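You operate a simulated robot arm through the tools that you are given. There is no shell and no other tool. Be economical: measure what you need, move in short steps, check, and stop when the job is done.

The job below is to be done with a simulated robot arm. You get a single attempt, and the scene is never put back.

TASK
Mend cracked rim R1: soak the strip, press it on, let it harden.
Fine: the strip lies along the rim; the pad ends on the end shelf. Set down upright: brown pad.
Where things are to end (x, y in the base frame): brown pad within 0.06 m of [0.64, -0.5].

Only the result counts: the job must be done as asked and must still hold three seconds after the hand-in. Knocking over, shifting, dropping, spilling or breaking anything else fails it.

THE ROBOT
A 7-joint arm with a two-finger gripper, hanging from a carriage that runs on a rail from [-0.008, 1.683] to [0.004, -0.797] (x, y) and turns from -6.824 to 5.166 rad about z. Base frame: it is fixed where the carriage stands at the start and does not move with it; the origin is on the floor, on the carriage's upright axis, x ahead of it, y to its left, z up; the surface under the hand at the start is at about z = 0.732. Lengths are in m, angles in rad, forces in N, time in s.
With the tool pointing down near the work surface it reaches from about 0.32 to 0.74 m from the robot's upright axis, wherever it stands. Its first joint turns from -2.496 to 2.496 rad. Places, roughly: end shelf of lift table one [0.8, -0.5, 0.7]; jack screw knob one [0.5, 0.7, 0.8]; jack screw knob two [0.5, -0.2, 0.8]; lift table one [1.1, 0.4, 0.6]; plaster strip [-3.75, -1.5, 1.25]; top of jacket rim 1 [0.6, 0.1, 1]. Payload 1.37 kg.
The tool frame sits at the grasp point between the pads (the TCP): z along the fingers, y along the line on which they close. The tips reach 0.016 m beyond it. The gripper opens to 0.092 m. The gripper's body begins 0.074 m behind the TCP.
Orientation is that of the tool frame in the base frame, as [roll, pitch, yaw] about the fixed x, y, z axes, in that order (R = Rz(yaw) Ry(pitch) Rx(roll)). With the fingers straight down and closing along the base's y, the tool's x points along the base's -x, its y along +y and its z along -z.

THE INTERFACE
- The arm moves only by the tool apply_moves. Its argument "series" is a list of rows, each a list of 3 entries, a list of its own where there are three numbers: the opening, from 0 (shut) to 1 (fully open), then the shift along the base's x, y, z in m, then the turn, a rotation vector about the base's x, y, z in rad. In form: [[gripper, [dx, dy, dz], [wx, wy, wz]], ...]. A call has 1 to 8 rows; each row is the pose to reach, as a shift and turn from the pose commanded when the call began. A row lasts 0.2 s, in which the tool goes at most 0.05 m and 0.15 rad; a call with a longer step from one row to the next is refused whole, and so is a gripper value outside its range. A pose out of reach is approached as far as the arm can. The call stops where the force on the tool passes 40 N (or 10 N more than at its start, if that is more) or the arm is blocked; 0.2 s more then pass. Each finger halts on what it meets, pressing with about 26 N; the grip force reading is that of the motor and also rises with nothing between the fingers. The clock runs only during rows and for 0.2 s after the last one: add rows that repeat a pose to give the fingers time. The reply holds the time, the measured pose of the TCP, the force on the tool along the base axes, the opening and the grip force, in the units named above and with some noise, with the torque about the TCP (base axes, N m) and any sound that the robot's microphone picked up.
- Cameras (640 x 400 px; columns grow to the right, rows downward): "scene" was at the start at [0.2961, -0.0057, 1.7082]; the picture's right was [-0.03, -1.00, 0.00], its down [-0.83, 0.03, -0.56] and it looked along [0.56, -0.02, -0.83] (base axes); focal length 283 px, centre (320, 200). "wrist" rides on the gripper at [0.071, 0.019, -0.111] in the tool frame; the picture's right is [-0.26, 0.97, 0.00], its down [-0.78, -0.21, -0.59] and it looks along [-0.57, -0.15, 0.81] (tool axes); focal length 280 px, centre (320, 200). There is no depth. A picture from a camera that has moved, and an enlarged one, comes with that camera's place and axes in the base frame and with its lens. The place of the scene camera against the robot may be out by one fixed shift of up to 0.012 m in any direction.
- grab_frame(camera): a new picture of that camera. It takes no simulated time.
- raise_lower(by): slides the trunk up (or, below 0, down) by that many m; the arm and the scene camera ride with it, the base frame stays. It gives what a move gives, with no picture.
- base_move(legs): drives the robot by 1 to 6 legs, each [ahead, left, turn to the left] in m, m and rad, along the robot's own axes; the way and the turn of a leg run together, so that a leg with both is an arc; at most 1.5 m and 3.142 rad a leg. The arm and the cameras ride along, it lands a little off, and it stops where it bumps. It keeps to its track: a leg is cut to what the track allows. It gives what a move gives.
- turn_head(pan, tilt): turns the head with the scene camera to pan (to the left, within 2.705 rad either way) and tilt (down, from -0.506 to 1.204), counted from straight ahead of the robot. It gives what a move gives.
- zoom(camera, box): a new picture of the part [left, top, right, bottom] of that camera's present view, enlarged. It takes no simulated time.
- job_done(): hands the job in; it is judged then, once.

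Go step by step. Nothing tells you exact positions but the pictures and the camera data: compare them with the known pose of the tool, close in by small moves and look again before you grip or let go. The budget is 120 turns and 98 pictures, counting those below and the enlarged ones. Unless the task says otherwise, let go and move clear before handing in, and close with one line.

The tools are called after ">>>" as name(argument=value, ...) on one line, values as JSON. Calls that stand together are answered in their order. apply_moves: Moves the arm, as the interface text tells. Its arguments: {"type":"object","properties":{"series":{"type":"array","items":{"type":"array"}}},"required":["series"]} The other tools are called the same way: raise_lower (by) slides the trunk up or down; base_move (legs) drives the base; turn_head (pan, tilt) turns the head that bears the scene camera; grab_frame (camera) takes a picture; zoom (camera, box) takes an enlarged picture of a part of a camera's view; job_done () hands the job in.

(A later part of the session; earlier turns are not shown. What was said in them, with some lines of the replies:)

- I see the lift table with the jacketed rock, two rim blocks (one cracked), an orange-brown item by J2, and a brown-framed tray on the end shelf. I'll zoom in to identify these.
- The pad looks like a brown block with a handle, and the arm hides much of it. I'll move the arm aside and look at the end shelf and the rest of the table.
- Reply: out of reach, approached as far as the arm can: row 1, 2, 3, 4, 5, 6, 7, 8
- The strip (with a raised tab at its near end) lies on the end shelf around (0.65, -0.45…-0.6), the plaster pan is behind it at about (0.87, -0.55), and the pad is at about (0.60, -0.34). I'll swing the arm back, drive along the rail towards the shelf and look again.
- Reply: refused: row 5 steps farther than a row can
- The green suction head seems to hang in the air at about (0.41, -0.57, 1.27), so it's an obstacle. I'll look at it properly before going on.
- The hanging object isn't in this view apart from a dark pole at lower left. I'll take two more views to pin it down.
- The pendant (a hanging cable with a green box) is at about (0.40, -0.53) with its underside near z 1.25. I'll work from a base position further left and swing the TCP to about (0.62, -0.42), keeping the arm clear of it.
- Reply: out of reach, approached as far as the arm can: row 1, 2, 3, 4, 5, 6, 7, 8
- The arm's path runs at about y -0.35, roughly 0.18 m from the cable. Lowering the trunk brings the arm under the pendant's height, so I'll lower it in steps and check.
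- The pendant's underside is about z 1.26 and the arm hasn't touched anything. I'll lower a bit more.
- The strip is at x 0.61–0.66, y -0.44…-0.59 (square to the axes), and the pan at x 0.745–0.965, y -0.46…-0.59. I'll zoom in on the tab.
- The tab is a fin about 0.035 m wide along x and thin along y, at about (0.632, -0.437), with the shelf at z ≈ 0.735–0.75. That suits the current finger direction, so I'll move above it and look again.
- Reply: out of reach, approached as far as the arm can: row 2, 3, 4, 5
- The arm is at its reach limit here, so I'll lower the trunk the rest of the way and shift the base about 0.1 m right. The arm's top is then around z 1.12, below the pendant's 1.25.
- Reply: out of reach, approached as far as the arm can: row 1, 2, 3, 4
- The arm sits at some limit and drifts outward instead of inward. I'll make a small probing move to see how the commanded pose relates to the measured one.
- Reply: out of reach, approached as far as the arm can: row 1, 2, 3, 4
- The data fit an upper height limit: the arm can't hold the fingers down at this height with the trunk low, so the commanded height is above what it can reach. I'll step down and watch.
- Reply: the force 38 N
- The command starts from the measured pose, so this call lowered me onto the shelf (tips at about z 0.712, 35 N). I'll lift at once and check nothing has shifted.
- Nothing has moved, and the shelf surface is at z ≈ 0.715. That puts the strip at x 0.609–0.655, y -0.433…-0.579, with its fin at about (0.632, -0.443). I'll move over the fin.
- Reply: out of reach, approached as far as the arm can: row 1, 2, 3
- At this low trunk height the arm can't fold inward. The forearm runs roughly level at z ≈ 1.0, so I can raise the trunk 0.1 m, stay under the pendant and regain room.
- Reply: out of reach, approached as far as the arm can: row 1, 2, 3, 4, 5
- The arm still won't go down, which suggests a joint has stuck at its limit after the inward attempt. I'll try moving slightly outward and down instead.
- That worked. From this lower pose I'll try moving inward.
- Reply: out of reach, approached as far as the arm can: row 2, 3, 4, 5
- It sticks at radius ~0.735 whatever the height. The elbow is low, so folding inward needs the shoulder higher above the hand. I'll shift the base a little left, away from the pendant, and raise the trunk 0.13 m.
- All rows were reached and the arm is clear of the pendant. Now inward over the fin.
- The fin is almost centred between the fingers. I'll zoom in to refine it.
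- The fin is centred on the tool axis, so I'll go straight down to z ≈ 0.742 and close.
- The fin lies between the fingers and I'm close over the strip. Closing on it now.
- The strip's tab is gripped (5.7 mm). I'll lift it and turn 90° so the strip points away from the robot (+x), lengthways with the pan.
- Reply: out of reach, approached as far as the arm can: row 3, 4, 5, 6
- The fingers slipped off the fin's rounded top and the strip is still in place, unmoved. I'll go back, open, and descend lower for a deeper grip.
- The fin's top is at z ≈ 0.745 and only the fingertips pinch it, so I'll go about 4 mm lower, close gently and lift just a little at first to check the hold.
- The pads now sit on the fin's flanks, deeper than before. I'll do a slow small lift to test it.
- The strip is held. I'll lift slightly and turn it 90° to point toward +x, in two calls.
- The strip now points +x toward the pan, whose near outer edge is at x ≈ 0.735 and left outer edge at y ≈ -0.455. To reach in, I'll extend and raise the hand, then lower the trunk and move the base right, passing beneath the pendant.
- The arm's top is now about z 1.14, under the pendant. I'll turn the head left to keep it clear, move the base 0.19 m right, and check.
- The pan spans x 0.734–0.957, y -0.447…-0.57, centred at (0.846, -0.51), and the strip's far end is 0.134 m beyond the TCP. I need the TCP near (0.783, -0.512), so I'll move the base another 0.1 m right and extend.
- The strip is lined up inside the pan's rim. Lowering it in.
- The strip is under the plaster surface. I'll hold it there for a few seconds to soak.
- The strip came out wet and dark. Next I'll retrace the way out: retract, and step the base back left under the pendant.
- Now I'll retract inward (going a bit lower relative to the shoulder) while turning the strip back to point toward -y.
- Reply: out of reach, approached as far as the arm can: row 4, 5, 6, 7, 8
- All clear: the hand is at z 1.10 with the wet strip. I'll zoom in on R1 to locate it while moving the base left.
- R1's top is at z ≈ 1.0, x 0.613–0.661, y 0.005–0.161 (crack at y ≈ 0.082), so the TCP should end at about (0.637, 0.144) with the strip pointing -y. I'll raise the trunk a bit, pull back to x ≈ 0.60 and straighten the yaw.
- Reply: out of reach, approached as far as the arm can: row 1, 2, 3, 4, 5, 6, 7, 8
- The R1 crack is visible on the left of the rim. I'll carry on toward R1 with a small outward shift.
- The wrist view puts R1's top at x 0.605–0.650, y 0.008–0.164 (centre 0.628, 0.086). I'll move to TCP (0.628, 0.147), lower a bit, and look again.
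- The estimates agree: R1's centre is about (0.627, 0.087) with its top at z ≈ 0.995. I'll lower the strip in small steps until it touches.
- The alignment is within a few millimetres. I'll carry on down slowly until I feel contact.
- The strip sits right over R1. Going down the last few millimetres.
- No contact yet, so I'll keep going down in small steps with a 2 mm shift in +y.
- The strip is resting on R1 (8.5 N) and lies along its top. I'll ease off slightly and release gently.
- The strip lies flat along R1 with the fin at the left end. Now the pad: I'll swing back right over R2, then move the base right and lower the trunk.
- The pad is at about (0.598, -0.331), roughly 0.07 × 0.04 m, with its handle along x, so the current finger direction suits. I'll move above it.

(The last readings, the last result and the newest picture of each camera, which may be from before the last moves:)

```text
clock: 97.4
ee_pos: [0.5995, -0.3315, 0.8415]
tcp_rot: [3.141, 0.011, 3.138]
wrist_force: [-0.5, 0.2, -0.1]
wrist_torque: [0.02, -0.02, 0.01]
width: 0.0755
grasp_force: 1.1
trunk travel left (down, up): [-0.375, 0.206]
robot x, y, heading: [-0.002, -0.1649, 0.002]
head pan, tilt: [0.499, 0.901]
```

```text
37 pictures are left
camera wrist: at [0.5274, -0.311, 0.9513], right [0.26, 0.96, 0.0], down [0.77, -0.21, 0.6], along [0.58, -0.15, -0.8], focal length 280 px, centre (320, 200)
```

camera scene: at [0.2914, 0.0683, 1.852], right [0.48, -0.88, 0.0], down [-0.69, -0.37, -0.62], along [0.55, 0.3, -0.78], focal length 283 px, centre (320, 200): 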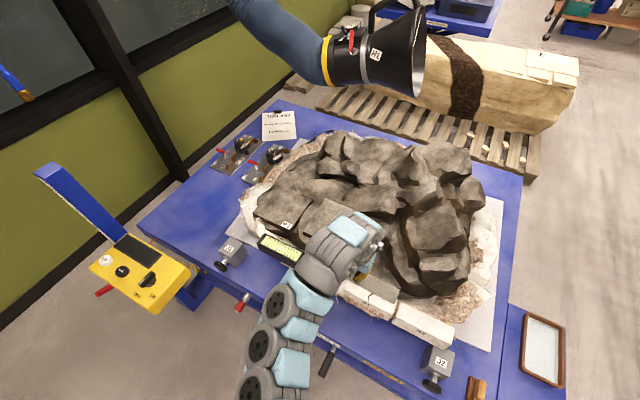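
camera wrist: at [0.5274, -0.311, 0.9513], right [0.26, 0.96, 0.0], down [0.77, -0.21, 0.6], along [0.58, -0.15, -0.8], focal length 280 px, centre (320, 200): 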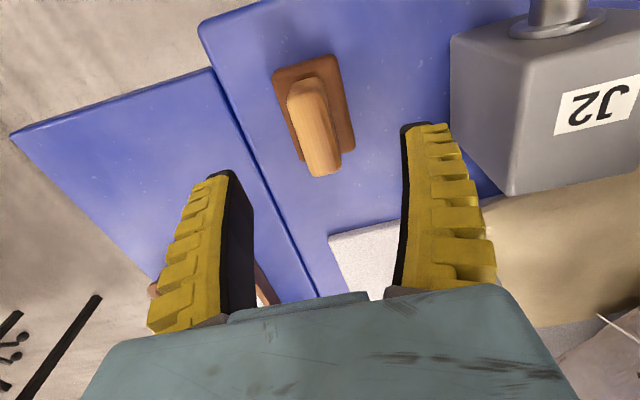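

The pad's centre is (0.595, -0.331), with J2 starting at y ≈ -0.265. I'll narrow the fingers a bit and descend over the handle.

>>> apply_moves(series=[[0.55, [-0.005, 0.0005, 0], [0, 0, 0]], [0.55, [-0.005, 0.0005, -0.025], [0, 0, 0]], [0.55, [-0.005, 0.0005, -0.05], [0, 0, 0]], [0.55, [-0.005, 0.0005, -0.065], [0, 0, 0]], [0.55, [-0.005, 0.0005, -0.065], [0, 0, 0]]])

>>> grab_frame(camera="wrist")

```text
clock: 98.6
ee_pos: [0.5951, -0.3304, 0.7778]
tcp_rot: [-3.141, 0.011, 3.141]
wrist_force: [-0.4, 0.2, -0.2]
wrist_torque: [-0.03, -0.02, -0.02]
width: 0.0534
grasp_force: 1.9
trunk travel left (down, up): [-0.375, 0.206]
robot x, y, heading: [0.001, -0.1626, 0.007]
head pan, tilt: [0.499, 0.901]
```

```text
36 pictures are left
camera wrist: at [0.5222, -0.3102, 0.8873], right [0.26, 0.96, 0.0], down [0.77, -0.21, 0.6], along [0.58, -0.16, -0.8], focal length 280 px, centre (320, 200)
```

wrist: 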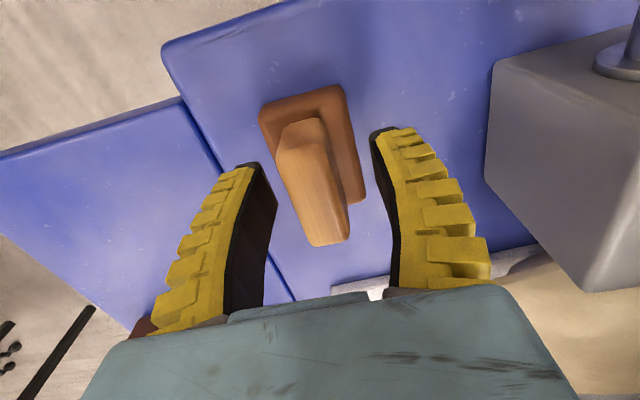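

The handle is between the fingers with its top near the TCP. I'll go 11 mm lower and close.

>>> apply_moves(series=[[0.55, [0, -0.002, -0.006], [0, 0, 0]], [0.55, [0, -0.002, -0.011], [0, 0, 0]], [0.55, [0, -0.002, -0.011], [0, 0, 0]]])

>>> apply_moves(series=[[0.3, [0, 0, 0], [0, 0, 0]], [0, [0, 0, 0], [0, 0, 0]], [0, [0, 0, 0], [0, 0, 0]], [0, [0, 0, 0], [0, 0, 0]], [0, [0, 0, 0], [0, 0, 0]]])

>>> apply_moves(series=[[0, [0, 0, 0.005], [0, 0, 0]], [0, [0, 0, 0.015], [0, 0, 0]], [0, [0, 0, 0.03], [0, 0, 0]], [0, [0, 0, 0.045], [0, 0, 0]], [0, [0, 0, 0.045], [0, 0, 0]]])

>>> grab_frame(camera="wrist")

```text
clock: 99.4
ee_pos: [0.5936, -0.3326, 0.7651]
tcp_rot: [3.141, 0.009, 3.141]
wrist_force: [0.8, 0.1, 0.4]
wrist_torque: [0.01, 0.04, -0.03]
width: 0.0534
grasp_force: 2.0
trunk travel left (down, up): [-0.375, 0.206]
robot x, y, heading: [-0.0004, -0.1655, -0.001]
head pan, tilt: [0.499, 0.901]
```

```text
clock: 100.6
ee_pos: [0.5961, -0.3321, 0.7667]
tcp_rot: [3.141, 0.01, 3.14]
wrist_force: [-3.7, 2.8, 13.9]
wrist_torque: [0.01, 0.04, 0.04]
width: 0.0189
grasp_force: 26.0
trunk travel left (down, up): [-0.375, 0.206]
robot x, y, heading: [0.0038, -0.1659, 0.006]
head pan, tilt: [0.499, 0.901]
```

```text
clock: 101.8
ee_pos: [0.5942, -0.3312, 0.8103]
tcp_rot: [-3.141, 0.01, -3.141]
wrist_force: [0.6, -0.5, -1.6]
wrist_torque: [0.01, -0.01, 0.0]
width: 0.014
grasp_force: 26.4
trunk travel left (down, up): [-0.375, 0.206]
robot x, y, heading: [-0.003, -0.1591, 0.002]
head pan, tilt: [0.499, 0.901]
```

```text
35 pictures are left
camera wrist: at [0.522, -0.3117, 0.9208], right [0.26, 0.96, 0.0], down [0.77, -0.21, 0.6], along [0.58, -0.15, -0.8], focal length 280 px, centre (320, 200)
```

wrist: 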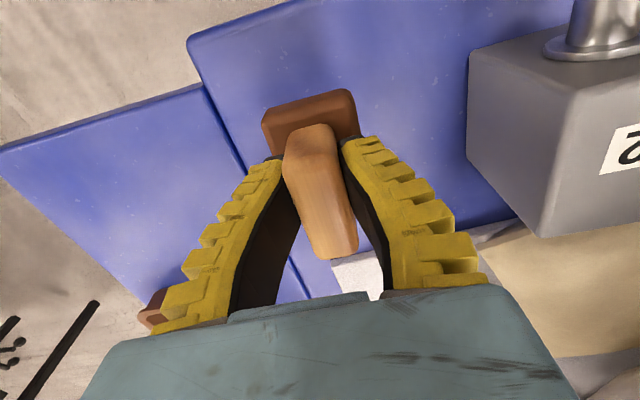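

The pad has been lifted. I'll zoom in to check how securely and how level it sits.

>>> zoom(camera="wrist", box=[220, 70, 420, 270])

>>> turn_head(pan=-0.1, tilt=1.0)

>>> grab_frame(camera="scene")

```text
2.00 times, centred on (320, 170) of wrist
camera zoom: at [0.522, -0.3117, 0.9208], right [0.26, 0.96, 0.0], down [0.77, -0.21, 0.6], along [0.58, -0.15, -0.8], focal length 561 px, centre (320, 260)
```

zoom: 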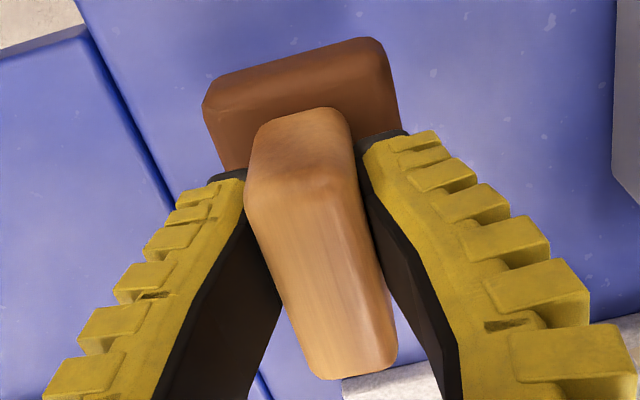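

```text
clock: 102.8
ee_pos: [0.5939, -0.3314, 0.8108]
tcp_rot: [-3.141, 0.011, 3.139]
wrist_force: [0.4, 0.7, -0.2]
wrist_torque: [-0.02, 0.02, 0.03]
width: 0.0141
grasp_force: 26.2
trunk travel left (down, up): [-0.375, 0.206]
robot x, y, heading: [0.0, -0.1627, -0.001]
head pan, tilt: [-0.099, 1.0]
```

```text
33 pictures are left
camera scene: at [0.2954, -0.1746, 1.6448], right [-0.1, -1.0, 0.0], down [-0.84, 0.08, -0.54], along [0.54, -0.05, -0.84], focal length 283 px, centre (320, 200)
```

scene: 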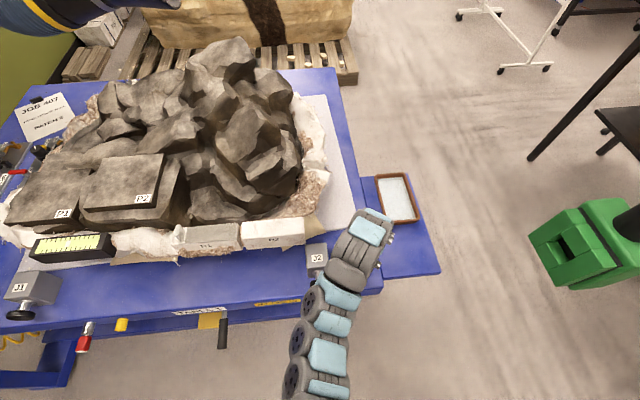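

The pad is held firmly and hangs level. I'll raise the trunk and arm, then move the base left toward R1.

>>> raise_lower(by=0.2)

>>> apply_moves(series=[[0, [0.005, 0, 0.03], [0, 0, 0]], [0, [0.01, 0, 0.06], [0, 0, 0]], [0, [0.015, 0, 0.09], [0, 0, 0]], [0, [0.025, 0, 0.12], [0, 0, 0]], [0, [0.025, 0, 0.13], [0, 0, 0]], [0, [0.025, 0, 0.13], [0, 0, 0]]])

>>> base_move(legs=[[0, 0.2, 0]])

>>> apply_moves(series=[[0, [0.001, 0.03, 0], [0, 0, 0]], [0, [0.003, 0.07, 0], [0, 0, 0]], [0, [0.005, 0.11, 0], [0, 0, 0]], [0, [0.006, 0.15, 0], [0, 0, 0]], [0, [0.007, 0.19, 0], [0, 0, 0]], [0, [0.007, 0.216, 0], [0, 0, 0]], [0, [0.007, 0.216, 0], [0, 0, 0]]])

>>> grab_frame(camera="wrist")

```text
clock: 105.0
ee_pos: [0.594, -0.3326, 1.0104]
tcp_rot: [-3.141, 0.012, 3.14]
wrist_force: [0.4, 0.1, -0.6]
wrist_torque: [-0.01, 0.01, -0.01]
width: 0.0144
grasp_force: 26.2
trunk travel left (down, up): [-0.575, 0.006]
robot x, y, heading: [0.0003, -0.1623, 0.003]
head pan, tilt: [-0.099, 1.0]
```

```text
clock: 106.4
ee_pos: [0.6202, -0.3333, 1.1347]
tcp_rot: [-3.139, 0.012, 3.138]
wrist_force: [-0.1, 0.7, 0.4]
wrist_torque: [0.01, 0.0, 0.01]
width: 0.0141
grasp_force: 26.2
out of reach, approached as far as the arm can: row 5, 6
trunk travel left (down, up): [-0.575, 0.006]
robot x, y, heading: [0.0025, -0.1609, -0.002]
head pan, tilt: [-0.099, 1.0]
```

```text
clock: 108.0
ee_pos: [0.6183, -0.1374, 1.1349]
tcp_rot: [-3.137, 0.012, 3.139]
wrist_force: [-0.7, 0.0, -0.8]
wrist_torque: [-0.01, 0.01, 0.01]
width: 0.0138
grasp_force: 26.0
trunk travel left (down, up): [-0.575, 0.006]
robot x, y, heading: [-0.0023, 0.0313, -0.001]
head pan, tilt: [-0.099, 1.0]
```

```text
clock: 109.6
ee_pos: [0.6265, 0.0801, 1.1342]
tcp_rot: [-3.137, 0.015, 3.139]
wrist_force: [0.2, -0.3, -1.2]
wrist_torque: [-0.01, 0.05, 0.07]
width: 0.0137
grasp_force: 25.5
trunk travel left (down, up): [-0.575, 0.006]
robot x, y, heading: [0.0039, 0.0343, -0.002]
head pan, tilt: [-0.099, 1.0]
```

```text
32 pictures are left
camera wrist: at [0.5535, 0.1008, 1.2442], right [0.26, 0.96, 0.0], down [0.77, -0.21, 0.6], along [0.58, -0.16, -0.8], focal length 280 px, centre (320, 200)
```

wrist: 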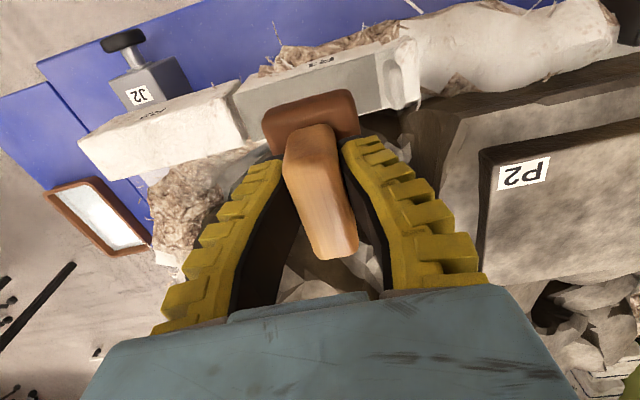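

The strip lies on R1, its left end flush, and the pad is above its middle. I'll lower to just above it and then step down to contact.

>>> apply_moves(series=[[0, [0, 0.003, -0.025], [0, 0, 0]], [0, [0, 0.003, -0.05], [0, 0, 0]], [0, [0, 0.003, -0.07], [0, 0, 0]], [0, [0, 0.003, -0.085], [0, 0, 0]], [0, [0, 0.003, -0.085], [0, 0, 0]]])

>>> grab_frame(camera="wrist")

```text
clock: 110.8
ee_pos: [0.6263, 0.083, 1.0509]
tcp_rot: [-3.14, 0.013, 3.141]
wrist_force: [0.0, -0.5, -0.7]
wrist_torque: [0.01, -0.01, 0.02]
width: 0.0142
grasp_force: 26.2
trunk travel left (down, up): [-0.575, 0.006]
robot x, y, heading: [0.0033, 0.0321, -0.001]
head pan, tilt: [-0.099, 1.0]
```

```text
31 pictures are left
camera wrist: at [0.5532, 0.1032, 1.1598], right [0.26, 0.96, 0.0], down [0.77, -0.21, 0.6], along [0.58, -0.16, -0.8], focal length 280 px, centre (320, 200)
```

wrist: 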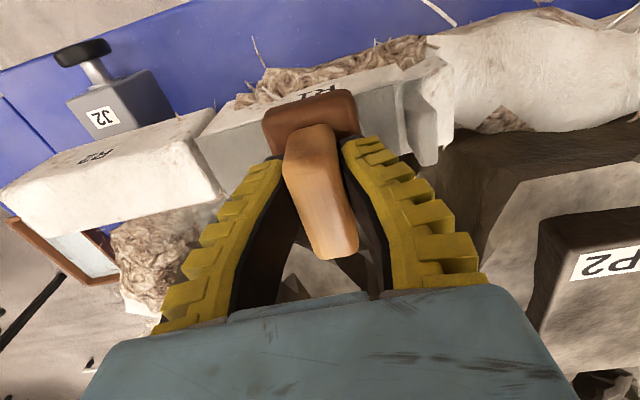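

The position is good: the fin is clear to the right of the pad. Stepping down to contact now.

>>> apply_moves(series=[[0, [0, 0, -0.004], [0, 0, 0]], [0, [0, 0, -0.008], [0, 0, 0]], [0, [0, 0, -0.012], [0, 0, 0]], [0, [0, 0, -0.012], [0, 0, 0]]])

>>> apply_moves(series=[[0, [0, 0, -0.002], [0, 0, 0]], [0, [0, 0, -0.004], [0, 0, 0]], [0, [0, 0, -0.004], [0, 0, 0]]])

```text
clock: 111.8
ee_pos: [0.6275, 0.0826, 1.039]
tcp_rot: [-3.139, 0.017, 3.14]
wrist_force: [-5.2, -0.9, 23.4]
wrist_torque: [0.02, 0.25, -0.04]
width: 0.0246
grasp_force: 25.9
trunk travel left (down, up): [-0.575, 0.006]
robot x, y, heading: [0.0003, 0.0311, -0.001]
head pan, tilt: [-0.099, 1.0]
```

```text
clock: 112.6
ee_pos: [0.6281, 0.0826, 1.0355]
tcp_rot: [-3.139, 0.015, 3.139]
wrist_force: [-2.5, -1.6, 29.1]
wrist_torque: [-0.02, 0.09, 0.03]
width: 0.0318
grasp_force: 26.4
trunk travel left (down, up): [-0.575, 0.006]
robot x, y, heading: [-0.0017, 0.0337, -0.004]
head pan, tilt: [-0.099, 1.0]
```

I'm pressing at about 29 N, but the fingers have spread on the handle. I'll look before holding.

>>> grab_frame(camera="wrist")

```text
30 pictures are left
camera wrist: at [0.5552, 0.1033, 1.1451], right [0.26, 0.96, 0.0], down [0.77, -0.21, 0.6], along [0.58, -0.16, -0.8], focal length 280 px, centre (320, 200)
```

wrist: 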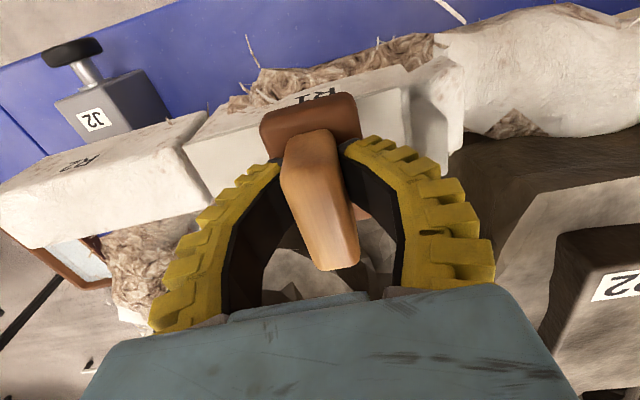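

The pad is flat on the strip; the compliant fingers just flex. I'll hold this pressure.

>>> apply_moves(series=[[0, [0, 0, 0], [0, 0, 0]], [0, [0, 0, 0], [0, 0, 0]], [0, [0, 0, 0], [0, 0, 0]], [0, [0, 0, 0], [0, 0, 0]], [0, [0, 0, 0], [0, 0, 0]], [0, [0, 0, 0], [0, 0, 0]], [0, [0, 0, 0], [0, 0, 0]], [0, [0, 0, 0], [0, 0, 0]]])

>>> apply_moves(series=[[0, [0, 0, 0], [0, 0, 0]], [0, [0, 0, 0], [0, 0, 0]], [0, [0, 0, 0], [0, 0, 0]], [0, [0, 0, 0], [0, 0, 0]], [0, [0, 0, 0], [0, 0, 0]], [0, [0, 0, 0], [0, 0, 0]], [0, [0, 0, 0], [0, 0, 0]], [0, [0, 0, 0], [0, 0, 0]]])

>>> apply_moves(series=[[0, [0, 0, 0], [0, 0, 0]], [0, [0, 0, 0], [0, 0, 0]], [0, [0, 0, 0], [0, 0, 0]], [0, [0, 0, 0], [0, 0, 0]], [0, [0, 0, 0], [0, 0, 0]], [0, [0, 0, 0], [0, 0, 0]], [0, [0, 0, 0], [0, 0, 0]], [0, [0, 0, 0], [0, 0, 0]]])

>>> apply_moves(series=[[0, [0, 0, 0], [0, 0, 0]], [0, [0, 0, 0], [0, 0, 0]], [0, [0, 0, 0], [0, 0, 0]], [0, [0, 0, 0], [0, 0, 0]], [0, [0, 0, 0], [0, 0, 0]], [0, [0, 0, 0], [0, 0, 0]], [0, [0, 0, 0], [0, 0, 0]], [0, [0, 0, 0], [0, 0, 0]]])

>>> grab_frame(camera="wrist")

```text
clock: 114.4
ee_pos: [0.6295, 0.0828, 1.0354]
tcp_rot: [-3.139, 0.014, 3.141]
wrist_force: [0.8, 0.0, 27.3]
wrist_torque: [-0.08, -0.05, 0.01]
width: 0.0309
grasp_force: 26.2
trunk travel left (down, up): [-0.575, 0.006]
robot x, y, heading: [0.0004, 0.0348, -0.003]
head pan, tilt: [-0.099, 1.0]
```

```text
clock: 116.2
ee_pos: [0.629, 0.0833, 1.0354]
tcp_rot: [-3.138, 0.016, 3.14]
wrist_force: [0.6, 0.6, 27.2]
wrist_torque: [0.01, -0.04, 0.0]
width: 0.0306
grasp_force: 25.7
trunk travel left (down, up): [-0.575, 0.006]
robot x, y, heading: [0.0011, 0.0334, -0.003]
head pan, tilt: [-0.099, 1.0]
```

```text
clock: 118.0
ee_pos: [0.628, 0.0827, 1.0352]
tcp_rot: [-3.14, 0.017, 3.14]
wrist_force: [0.0, 0.0, 28.2]
wrist_torque: [-0.01, 0.0, 0.02]
width: 0.0297
grasp_force: 25.7
trunk travel left (down, up): [-0.575, 0.006]
robot x, y, heading: [0.0025, 0.0322, -0.001]
head pan, tilt: [-0.099, 1.0]
```

```text
clock: 119.8
ee_pos: [0.6281, 0.0831, 1.0355]
tcp_rot: [-3.137, 0.016, 3.14]
wrist_force: [-0.9, 1.0, 27.1]
wrist_torque: [-0.01, -0.01, 0.02]
width: 0.029
grasp_force: 26.2
trunk travel left (down, up): [-0.575, 0.006]
robot x, y, heading: [-0.0004, 0.0345, -0.004]
head pan, tilt: [-0.099, 1.0]
```

```text
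29 pictures are left
camera wrist: at [0.5553, 0.1035, 1.1451], right [0.26, 0.96, 0.0], down [0.77, -0.21, 0.6], along [0.58, -0.16, -0.8], focal length 280 px, centre (320, 200)
```

wrist: 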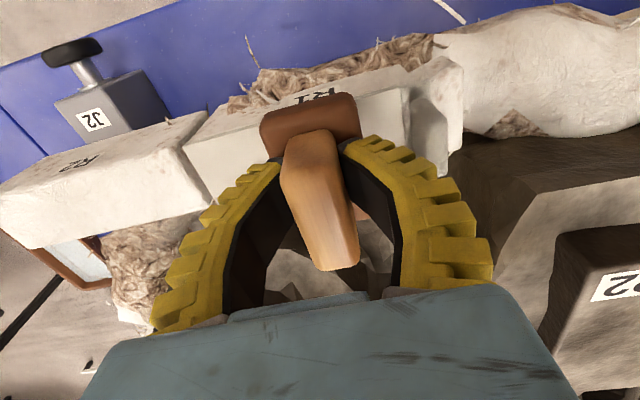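

I've pressed at ~27 N for about 8 s. I'll hold a bit longer, then lift off a little and inspect.

>>> apply_moves(series=[[0, [0, 0, 0], [0, 0, 0]], [0, [0, 0, 0], [0, 0, 0]], [0, [0, 0, 0], [0, 0, 0]], [0, [0, 0, 0], [0, 0, 0]], [0, [0, 0, 0], [0, 0, 0]], [0, [0, 0, 0], [0, 0, 0]], [0, [0, 0, 0], [0, 0, 0]], [0, [0, 0, 0], [0, 0, 0]]])

>>> apply_moves(series=[[0, [0, 0, 0], [0, 0, 0]], [0, [0, 0, 0], [0, 0, 0]], [0, [0, 0, 0], [0, 0, 0]], [0, [0, 0, 0], [0, 0, 0]], [0, [0, 0, 0], [0, 0, 0]], [0, [0, 0, 0], [0, 0, 0]], [0, [0, 0, 0], [0, 0, 0]], [0, [0, 0, 0], [0, 0, 0]]])

>>> apply_moves(series=[[0, [0, 0, 0.004], [0, 0, 0]], [0, [0, 0, 0.008], [0, 0, 0]], [0, [0, 0, 0.015], [0, 0, 0]], [0, [0, 0, 0.03], [0, 0, 0]], [0, [0, 0, 0.05], [0, 0, 0]], [0, [0, 0, 0.08], [0, 0, 0]], [0, [0, 0, 0.1], [0, 0, 0]], [0, [0, 0, 0.1], [0, 0, 0]]])

>>> grab_frame(camera="wrist")

```text
clock: 121.6
ee_pos: [0.6282, 0.0827, 1.0355]
tcp_rot: [-3.137, 0.014, 3.14]
wrist_force: [-0.2, 0.8, 27.0]
wrist_torque: [0.0, -0.02, 0.03]
width: 0.0283
grasp_force: 26.3
trunk travel left (down, up): [-0.575, 0.006]
robot x, y, heading: [0.0021, 0.0292, -0.006]
head pan, tilt: [-0.099, 1.0]
```

```text
clock: 123.4
ee_pos: [0.6283, 0.0827, 1.0344]
tcp_rot: [-3.138, 0.016, 3.14]
wrist_force: [0.1, 0.5, 26.2]
wrist_torque: [0.0, 0.01, 0.0]
width: 0.0278
grasp_force: 26.3
trunk travel left (down, up): [-0.575, 0.006]
robot x, y, heading: [-0.0016, 0.0301, 0.004]
head pan, tilt: [-0.099, 1.0]
```

```text
clock: 125.2
ee_pos: [0.6244, 0.0824, 1.1333]
tcp_rot: [-3.135, 0.014, 3.14]
wrist_force: [-0.3, -0.4, -0.8]
wrist_torque: [0.02, 0.03, -0.01]
width: 0.014
grasp_force: 25.8
trunk travel left (down, up): [-0.575, 0.006]
robot x, y, heading: [-0.001, 0.0321, 0.001]
head pan, tilt: [-0.099, 1.0]
```

```text
28 pictures are left
camera wrist: at [0.5528, 0.1037, 1.2435], right [0.26, 0.96, 0.0], down [0.77, -0.21, 0.6], along [0.58, -0.16, -0.8], focal length 280 px, centre (320, 200)
```

wrist: 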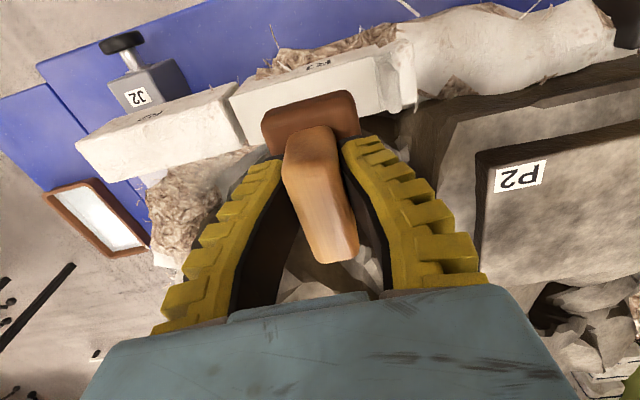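

The strip has turned white and hard, blended with the rim. Now I'll take the pad back right and lower the trunk toward the end shelf.

>>> apply_moves(series=[[0, [0, -0.03, 0], [0, 0, 0]], [0, [-0.002, -0.07, 0], [0, 0, 0]], [0, [-0.004, -0.11, 0], [0, 0, 0]], [0, [-0.006, -0.15, 0], [0, 0, 0]], [0, [-0.006, -0.19, 0], [0, 0, 0]], [0, [-0.006, -0.215, 0], [0, 0, 0]], [0, [-0.006, -0.215, 0], [0, 0, 0]]])

>>> base_move(legs=[[0, -0.2, 0]])

>>> apply_moves(series=[[0, [0.005, -0.03, -0.02], [0, 0, 0]], [0, [0.01, -0.06, -0.04], [0, 0, 0]], [0, [0.01, -0.07, -0.06], [0, 0, 0]], [0, [0.01, -0.07, -0.06], [0, 0, 0]]])

>>> raise_lower(by=-0.2)

>>> apply_moves(series=[[0, [0.004, -0.03, 0], [0, 0, 0]], [0, [0.007, -0.06, 0], [0, 0, 0]], [0, [0.01, -0.09, 0], [0, 0, 0]], [0, [0.01, -0.09, -0.02], [0, 0, 0]], [0, [0.01, -0.09, -0.02], [0, 0, 0]]])

>>> grab_frame(camera="wrist")

```text
clock: 126.8
ee_pos: [0.6206, -0.1325, 1.134]
tcp_rot: [-3.138, 0.01, 3.14]
wrist_force: [-0.2, 0.1, -0.4]
wrist_torque: [0.0, 0.0, -0.02]
width: 0.014
grasp_force: 26.2
trunk travel left (down, up): [-0.575, 0.006]
robot x, y, heading: [-0.0022, 0.032, -0.0]
head pan, tilt: [-0.099, 1.0]
```

```text
clock: 128.4
ee_pos: [0.6207, -0.3328, 1.1341]
tcp_rot: [-3.137, 0.012, 3.139]
wrist_force: [0.1, 0.0, -1.2]
wrist_torque: [-0.02, 0.03, -0.02]
width: 0.0139
grasp_force: 26.3
trunk travel left (down, up): [-0.575, 0.006]
robot x, y, heading: [-0.0004, -0.167, -0.004]
head pan, tilt: [-0.099, 1.0]
```

```text
clock: 129.4
ee_pos: [0.6317, -0.4021, 1.0736]
tcp_rot: [-3.137, 0.014, -3.141]
wrist_force: [0.0, -1.1, -0.7]
wrist_torque: [-0.04, 0.0, 0.0]
width: 0.0143
grasp_force: 25.6
trunk travel left (down, up): [-0.575, 0.006]
robot x, y, heading: [-0.0, -0.1692, 0.004]
head pan, tilt: [-0.099, 1.0]
```

```text
clock: 131.6
ee_pos: [0.631, -0.4019, 0.8749]
tcp_rot: [-3.138, 0.012, 3.14]
wrist_force: [0.2, 1.6, -1.6]
wrist_torque: [-0.02, 0.04, 0.04]
width: 0.0141
grasp_force: 26.2
trunk travel left (down, up): [-0.375, 0.206]
robot x, y, heading: [0.0008, -0.1681, -0.003]
head pan, tilt: [-0.099, 1.0]
```

```text
clock: 132.8
ee_pos: [0.6401, -0.4916, 0.8535]
tcp_rot: [-3.139, 0.011, -3.141]
wrist_force: [-0.8, 0.4, -1.4]
wrist_torque: [0.01, 0.04, -0.01]
width: 0.0142
grasp_force: 25.8
trunk travel left (down, up): [-0.375, 0.206]
robot x, y, heading: [0.0027, -0.1707, -0.001]
head pan, tilt: [-0.099, 1.0]
```

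```text
27 pictures are left
camera wrist: at [0.5681, -0.4718, 0.9641], right [0.26, 0.96, 0.0], down [0.77, -0.21, 0.6], along [0.58, -0.16, -0.8], focal length 280 px, centre (320, 200)
```

wrist: 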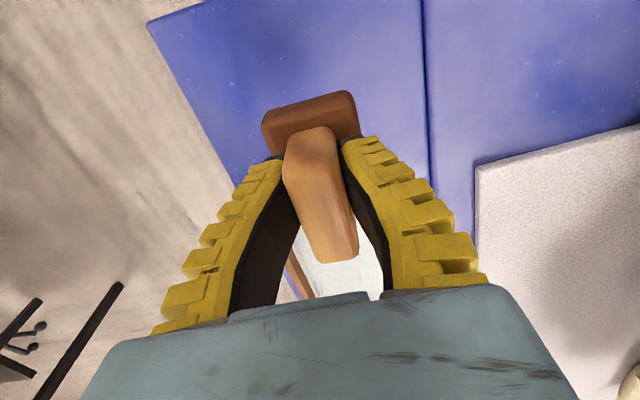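

The TCP is over (0.64, -0.49), on clear shelf. Lowering the pad to touch down.

>>> apply_moves(series=[[0, [-0.001, -0.006, -0.03], [0, 0, 0]], [0, [-0.001, -0.006, -0.055], [0, 0, 0]], [0, [-0.001, -0.006, -0.073], [0, 0, 0]], [0, [-0.001, -0.006, -0.08], [0, 0, 0]], [0, [-0.001, -0.006, -0.08], [0, 0, 0]]])

>>> apply_moves(series=[[0, [0, 0, -0.003], [0, 0, 0]], [0, [0, 0, -0.006], [0, 0, 0]], [0, [0, 0, -0.006], [0, 0, 0]]])

```text
clock: 134.0
ee_pos: [0.6401, -0.4995, 0.7738]
tcp_rot: [-3.138, 0.014, 3.14]
wrist_force: [-0.3, 0.3, -0.9]
wrist_torque: [0.01, 0.02, -0.02]
width: 0.0138
grasp_force: 26.6
trunk travel left (down, up): [-0.375, 0.206]
robot x, y, heading: [-0.0022, -0.1696, 0.007]
head pan, tilt: [-0.099, 1.0]
```

```text
clock: 134.8
ee_pos: [0.6386, -0.4985, 0.7675]
tcp_rot: [-3.139, 0.014, 3.14]
wrist_force: [0.0, -0.2, -0.7]
wrist_torque: [-0.03, 0.01, 0.02]
width: 0.0139
grasp_force: 25.7
trunk travel left (down, up): [-0.375, 0.206]
robot x, y, heading: [0.0006, -0.1703, 0.002]
head pan, tilt: [-0.099, 1.0]
```

>>> apply_moves(series=[[0, [0, 0, -0.002], [0, 0, 0]], [0, [0, 0, -0.004], [0, 0, 0]], [0, [0, 0, -0.004], [0, 0, 0]]])

>>> apply_moves(series=[[0, [0, 0, -0.002], [0, 0, 0]], [0, [0, 0, -0.003], [0, 0, 0]], [0, [0, 0, -0.003], [0, 0, 0]]])

>>> grab_frame(camera="wrist")

```text
clock: 135.6
ee_pos: [0.641, -0.4986, 0.7644]
tcp_rot: [-3.138, 0.014, 3.14]
wrist_force: [-0.7, 2.1, 4.6]
wrist_torque: [0.05, -0.17, 0.0]
width: 0.0152
grasp_force: 26.1
trunk travel left (down, up): [-0.375, 0.206]
robot x, y, heading: [0.0015, -0.1692, 0.0]
head pan, tilt: [-0.099, 1.0]
```

```text
clock: 136.4
ee_pos: [0.6403, -0.4995, 0.7611]
tcp_rot: [-3.137, 0.013, 3.139]
wrist_force: [-6.0, 4.0, 20.4]
wrist_torque: [0.06, 0.04, 0.03]
width: 0.0222
grasp_force: 26.0
trunk travel left (down, up): [-0.375, 0.206]
robot x, y, heading: [0.0022, -0.1694, 0.0]
head pan, tilt: [-0.099, 1.0]
```

```text
26 pictures are left
camera wrist: at [0.5678, -0.4784, 0.8721], right [0.26, 0.96, 0.0], down [0.77, -0.21, 0.6], along [0.58, -0.16, -0.8], focal length 280 px, centre (320, 200)
```

wrist: 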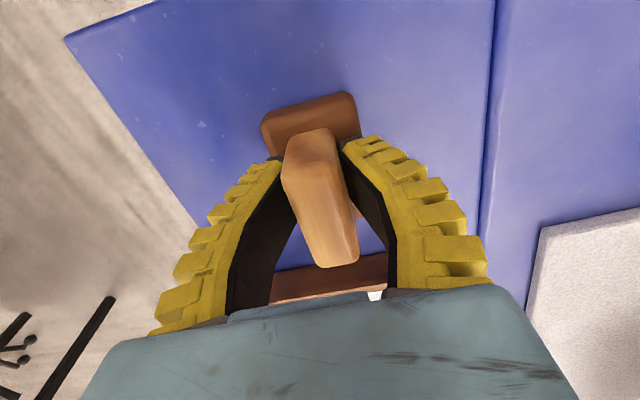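

The pad is flat on the shelf at about (0.64, -0.50). I'll ease off, open the fingers and lift straight up.

>>> apply_moves(series=[[0, [0, 0, 0.003], [0, 0, 0]], [0.3, [0, 0, 0.003], [0, 0, 0]], [0.55, [0, 0, 0.003], [0, 0, 0]], [0.6, [0, 0, 0.003], [0, 0, 0]], [0.6, [0, 0, 0.003], [0, 0, 0]]])

>>> apply_moves(series=[[0.6, [0, 0, 0.015], [0, 0, 0]], [0.6, [0, 0, 0.035], [0, 0, 0]], [0.6, [0, 0, 0.06], [0, 0, 0]], [0.6, [0, 0, 0.08], [0, 0, 0]], [0.6, [0, 0, 0.08], [0, 0, 0]]])

>>> grab_frame(camera="wrist")

>>> zoom(camera="scene", box=[140, 190, 340, 290])

```text
clock: 137.6
ee_pos: [0.6394, -0.4986, 0.7643]
tcp_rot: [-3.136, 0.014, 3.14]
wrist_force: [0.1, -0.1, 0.4]
wrist_torque: [0.0, 0.0, -0.01]
width: 0.0579
grasp_force: 2.2
trunk travel left (down, up): [-0.375, 0.206]
robot x, y, heading: [0.0004, -0.1674, -0.002]
head pan, tilt: [-0.099, 1.0]
```

```text
clock: 138.8
ee_pos: [0.6392, -0.4989, 0.8436]
tcp_rot: [-3.137, 0.011, 3.141]
wrist_force: [-0.5, -0.9, 0.2]
wrist_torque: [-0.06, 0.01, 0.01]
width: 0.0578
grasp_force: 1.2
trunk travel left (down, up): [-0.375, 0.206]
robot x, y, heading: [0.0007, -0.1705, 0.002]
head pan, tilt: [-0.099, 1.0]
```

```text
25 pictures are left
camera wrist: at [0.5672, -0.4785, 0.9543], right [0.26, 0.96, 0.0], down [0.77, -0.21, 0.6], along [0.58, -0.16, -0.8], focal length 280 px, centre (320, 200)
```

wrist: 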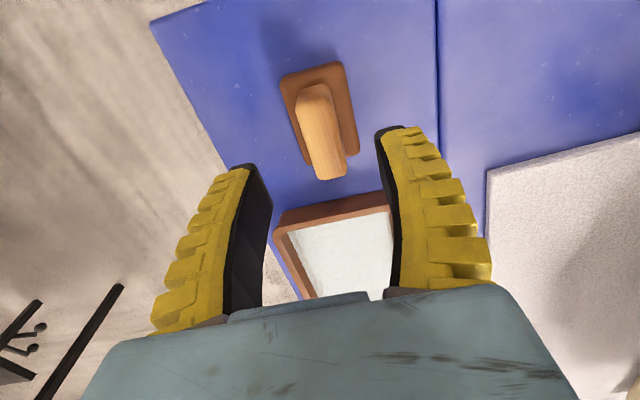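

```text
3.20 times, centred on (240, 240) of scene
camera zoom: at [0.2954, -0.1782, 1.6448], right [-0.1, -0.99, 0.0], down [-0.84, 0.08, -0.54], along [0.54, -0.05, -0.84], focal length 904 px, centre (576, 72)
```

zoom: 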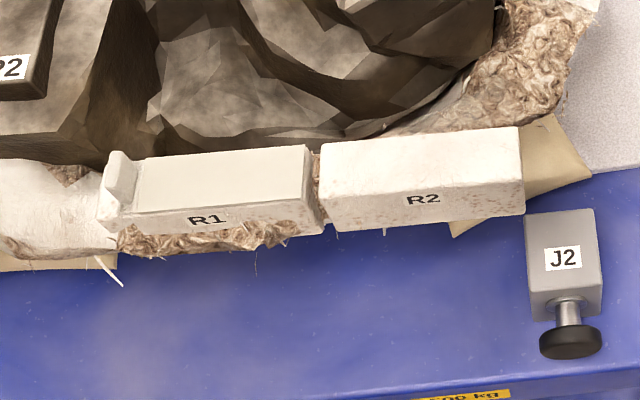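

The hardened strip lies along R1 covering the crack, the pad stands upright at about (0.64, -0.50) on the end shelf, and the hand is clear. I'm handing in.

>>> job_done()

```text
The job is handed in.
```

I soaked the strip, pressed it along rim R1 over the crack until it hardened white, and set the brown pad upright on the end shelf at about (0.64, -0.50); the job is handed in, and no verdict came back.
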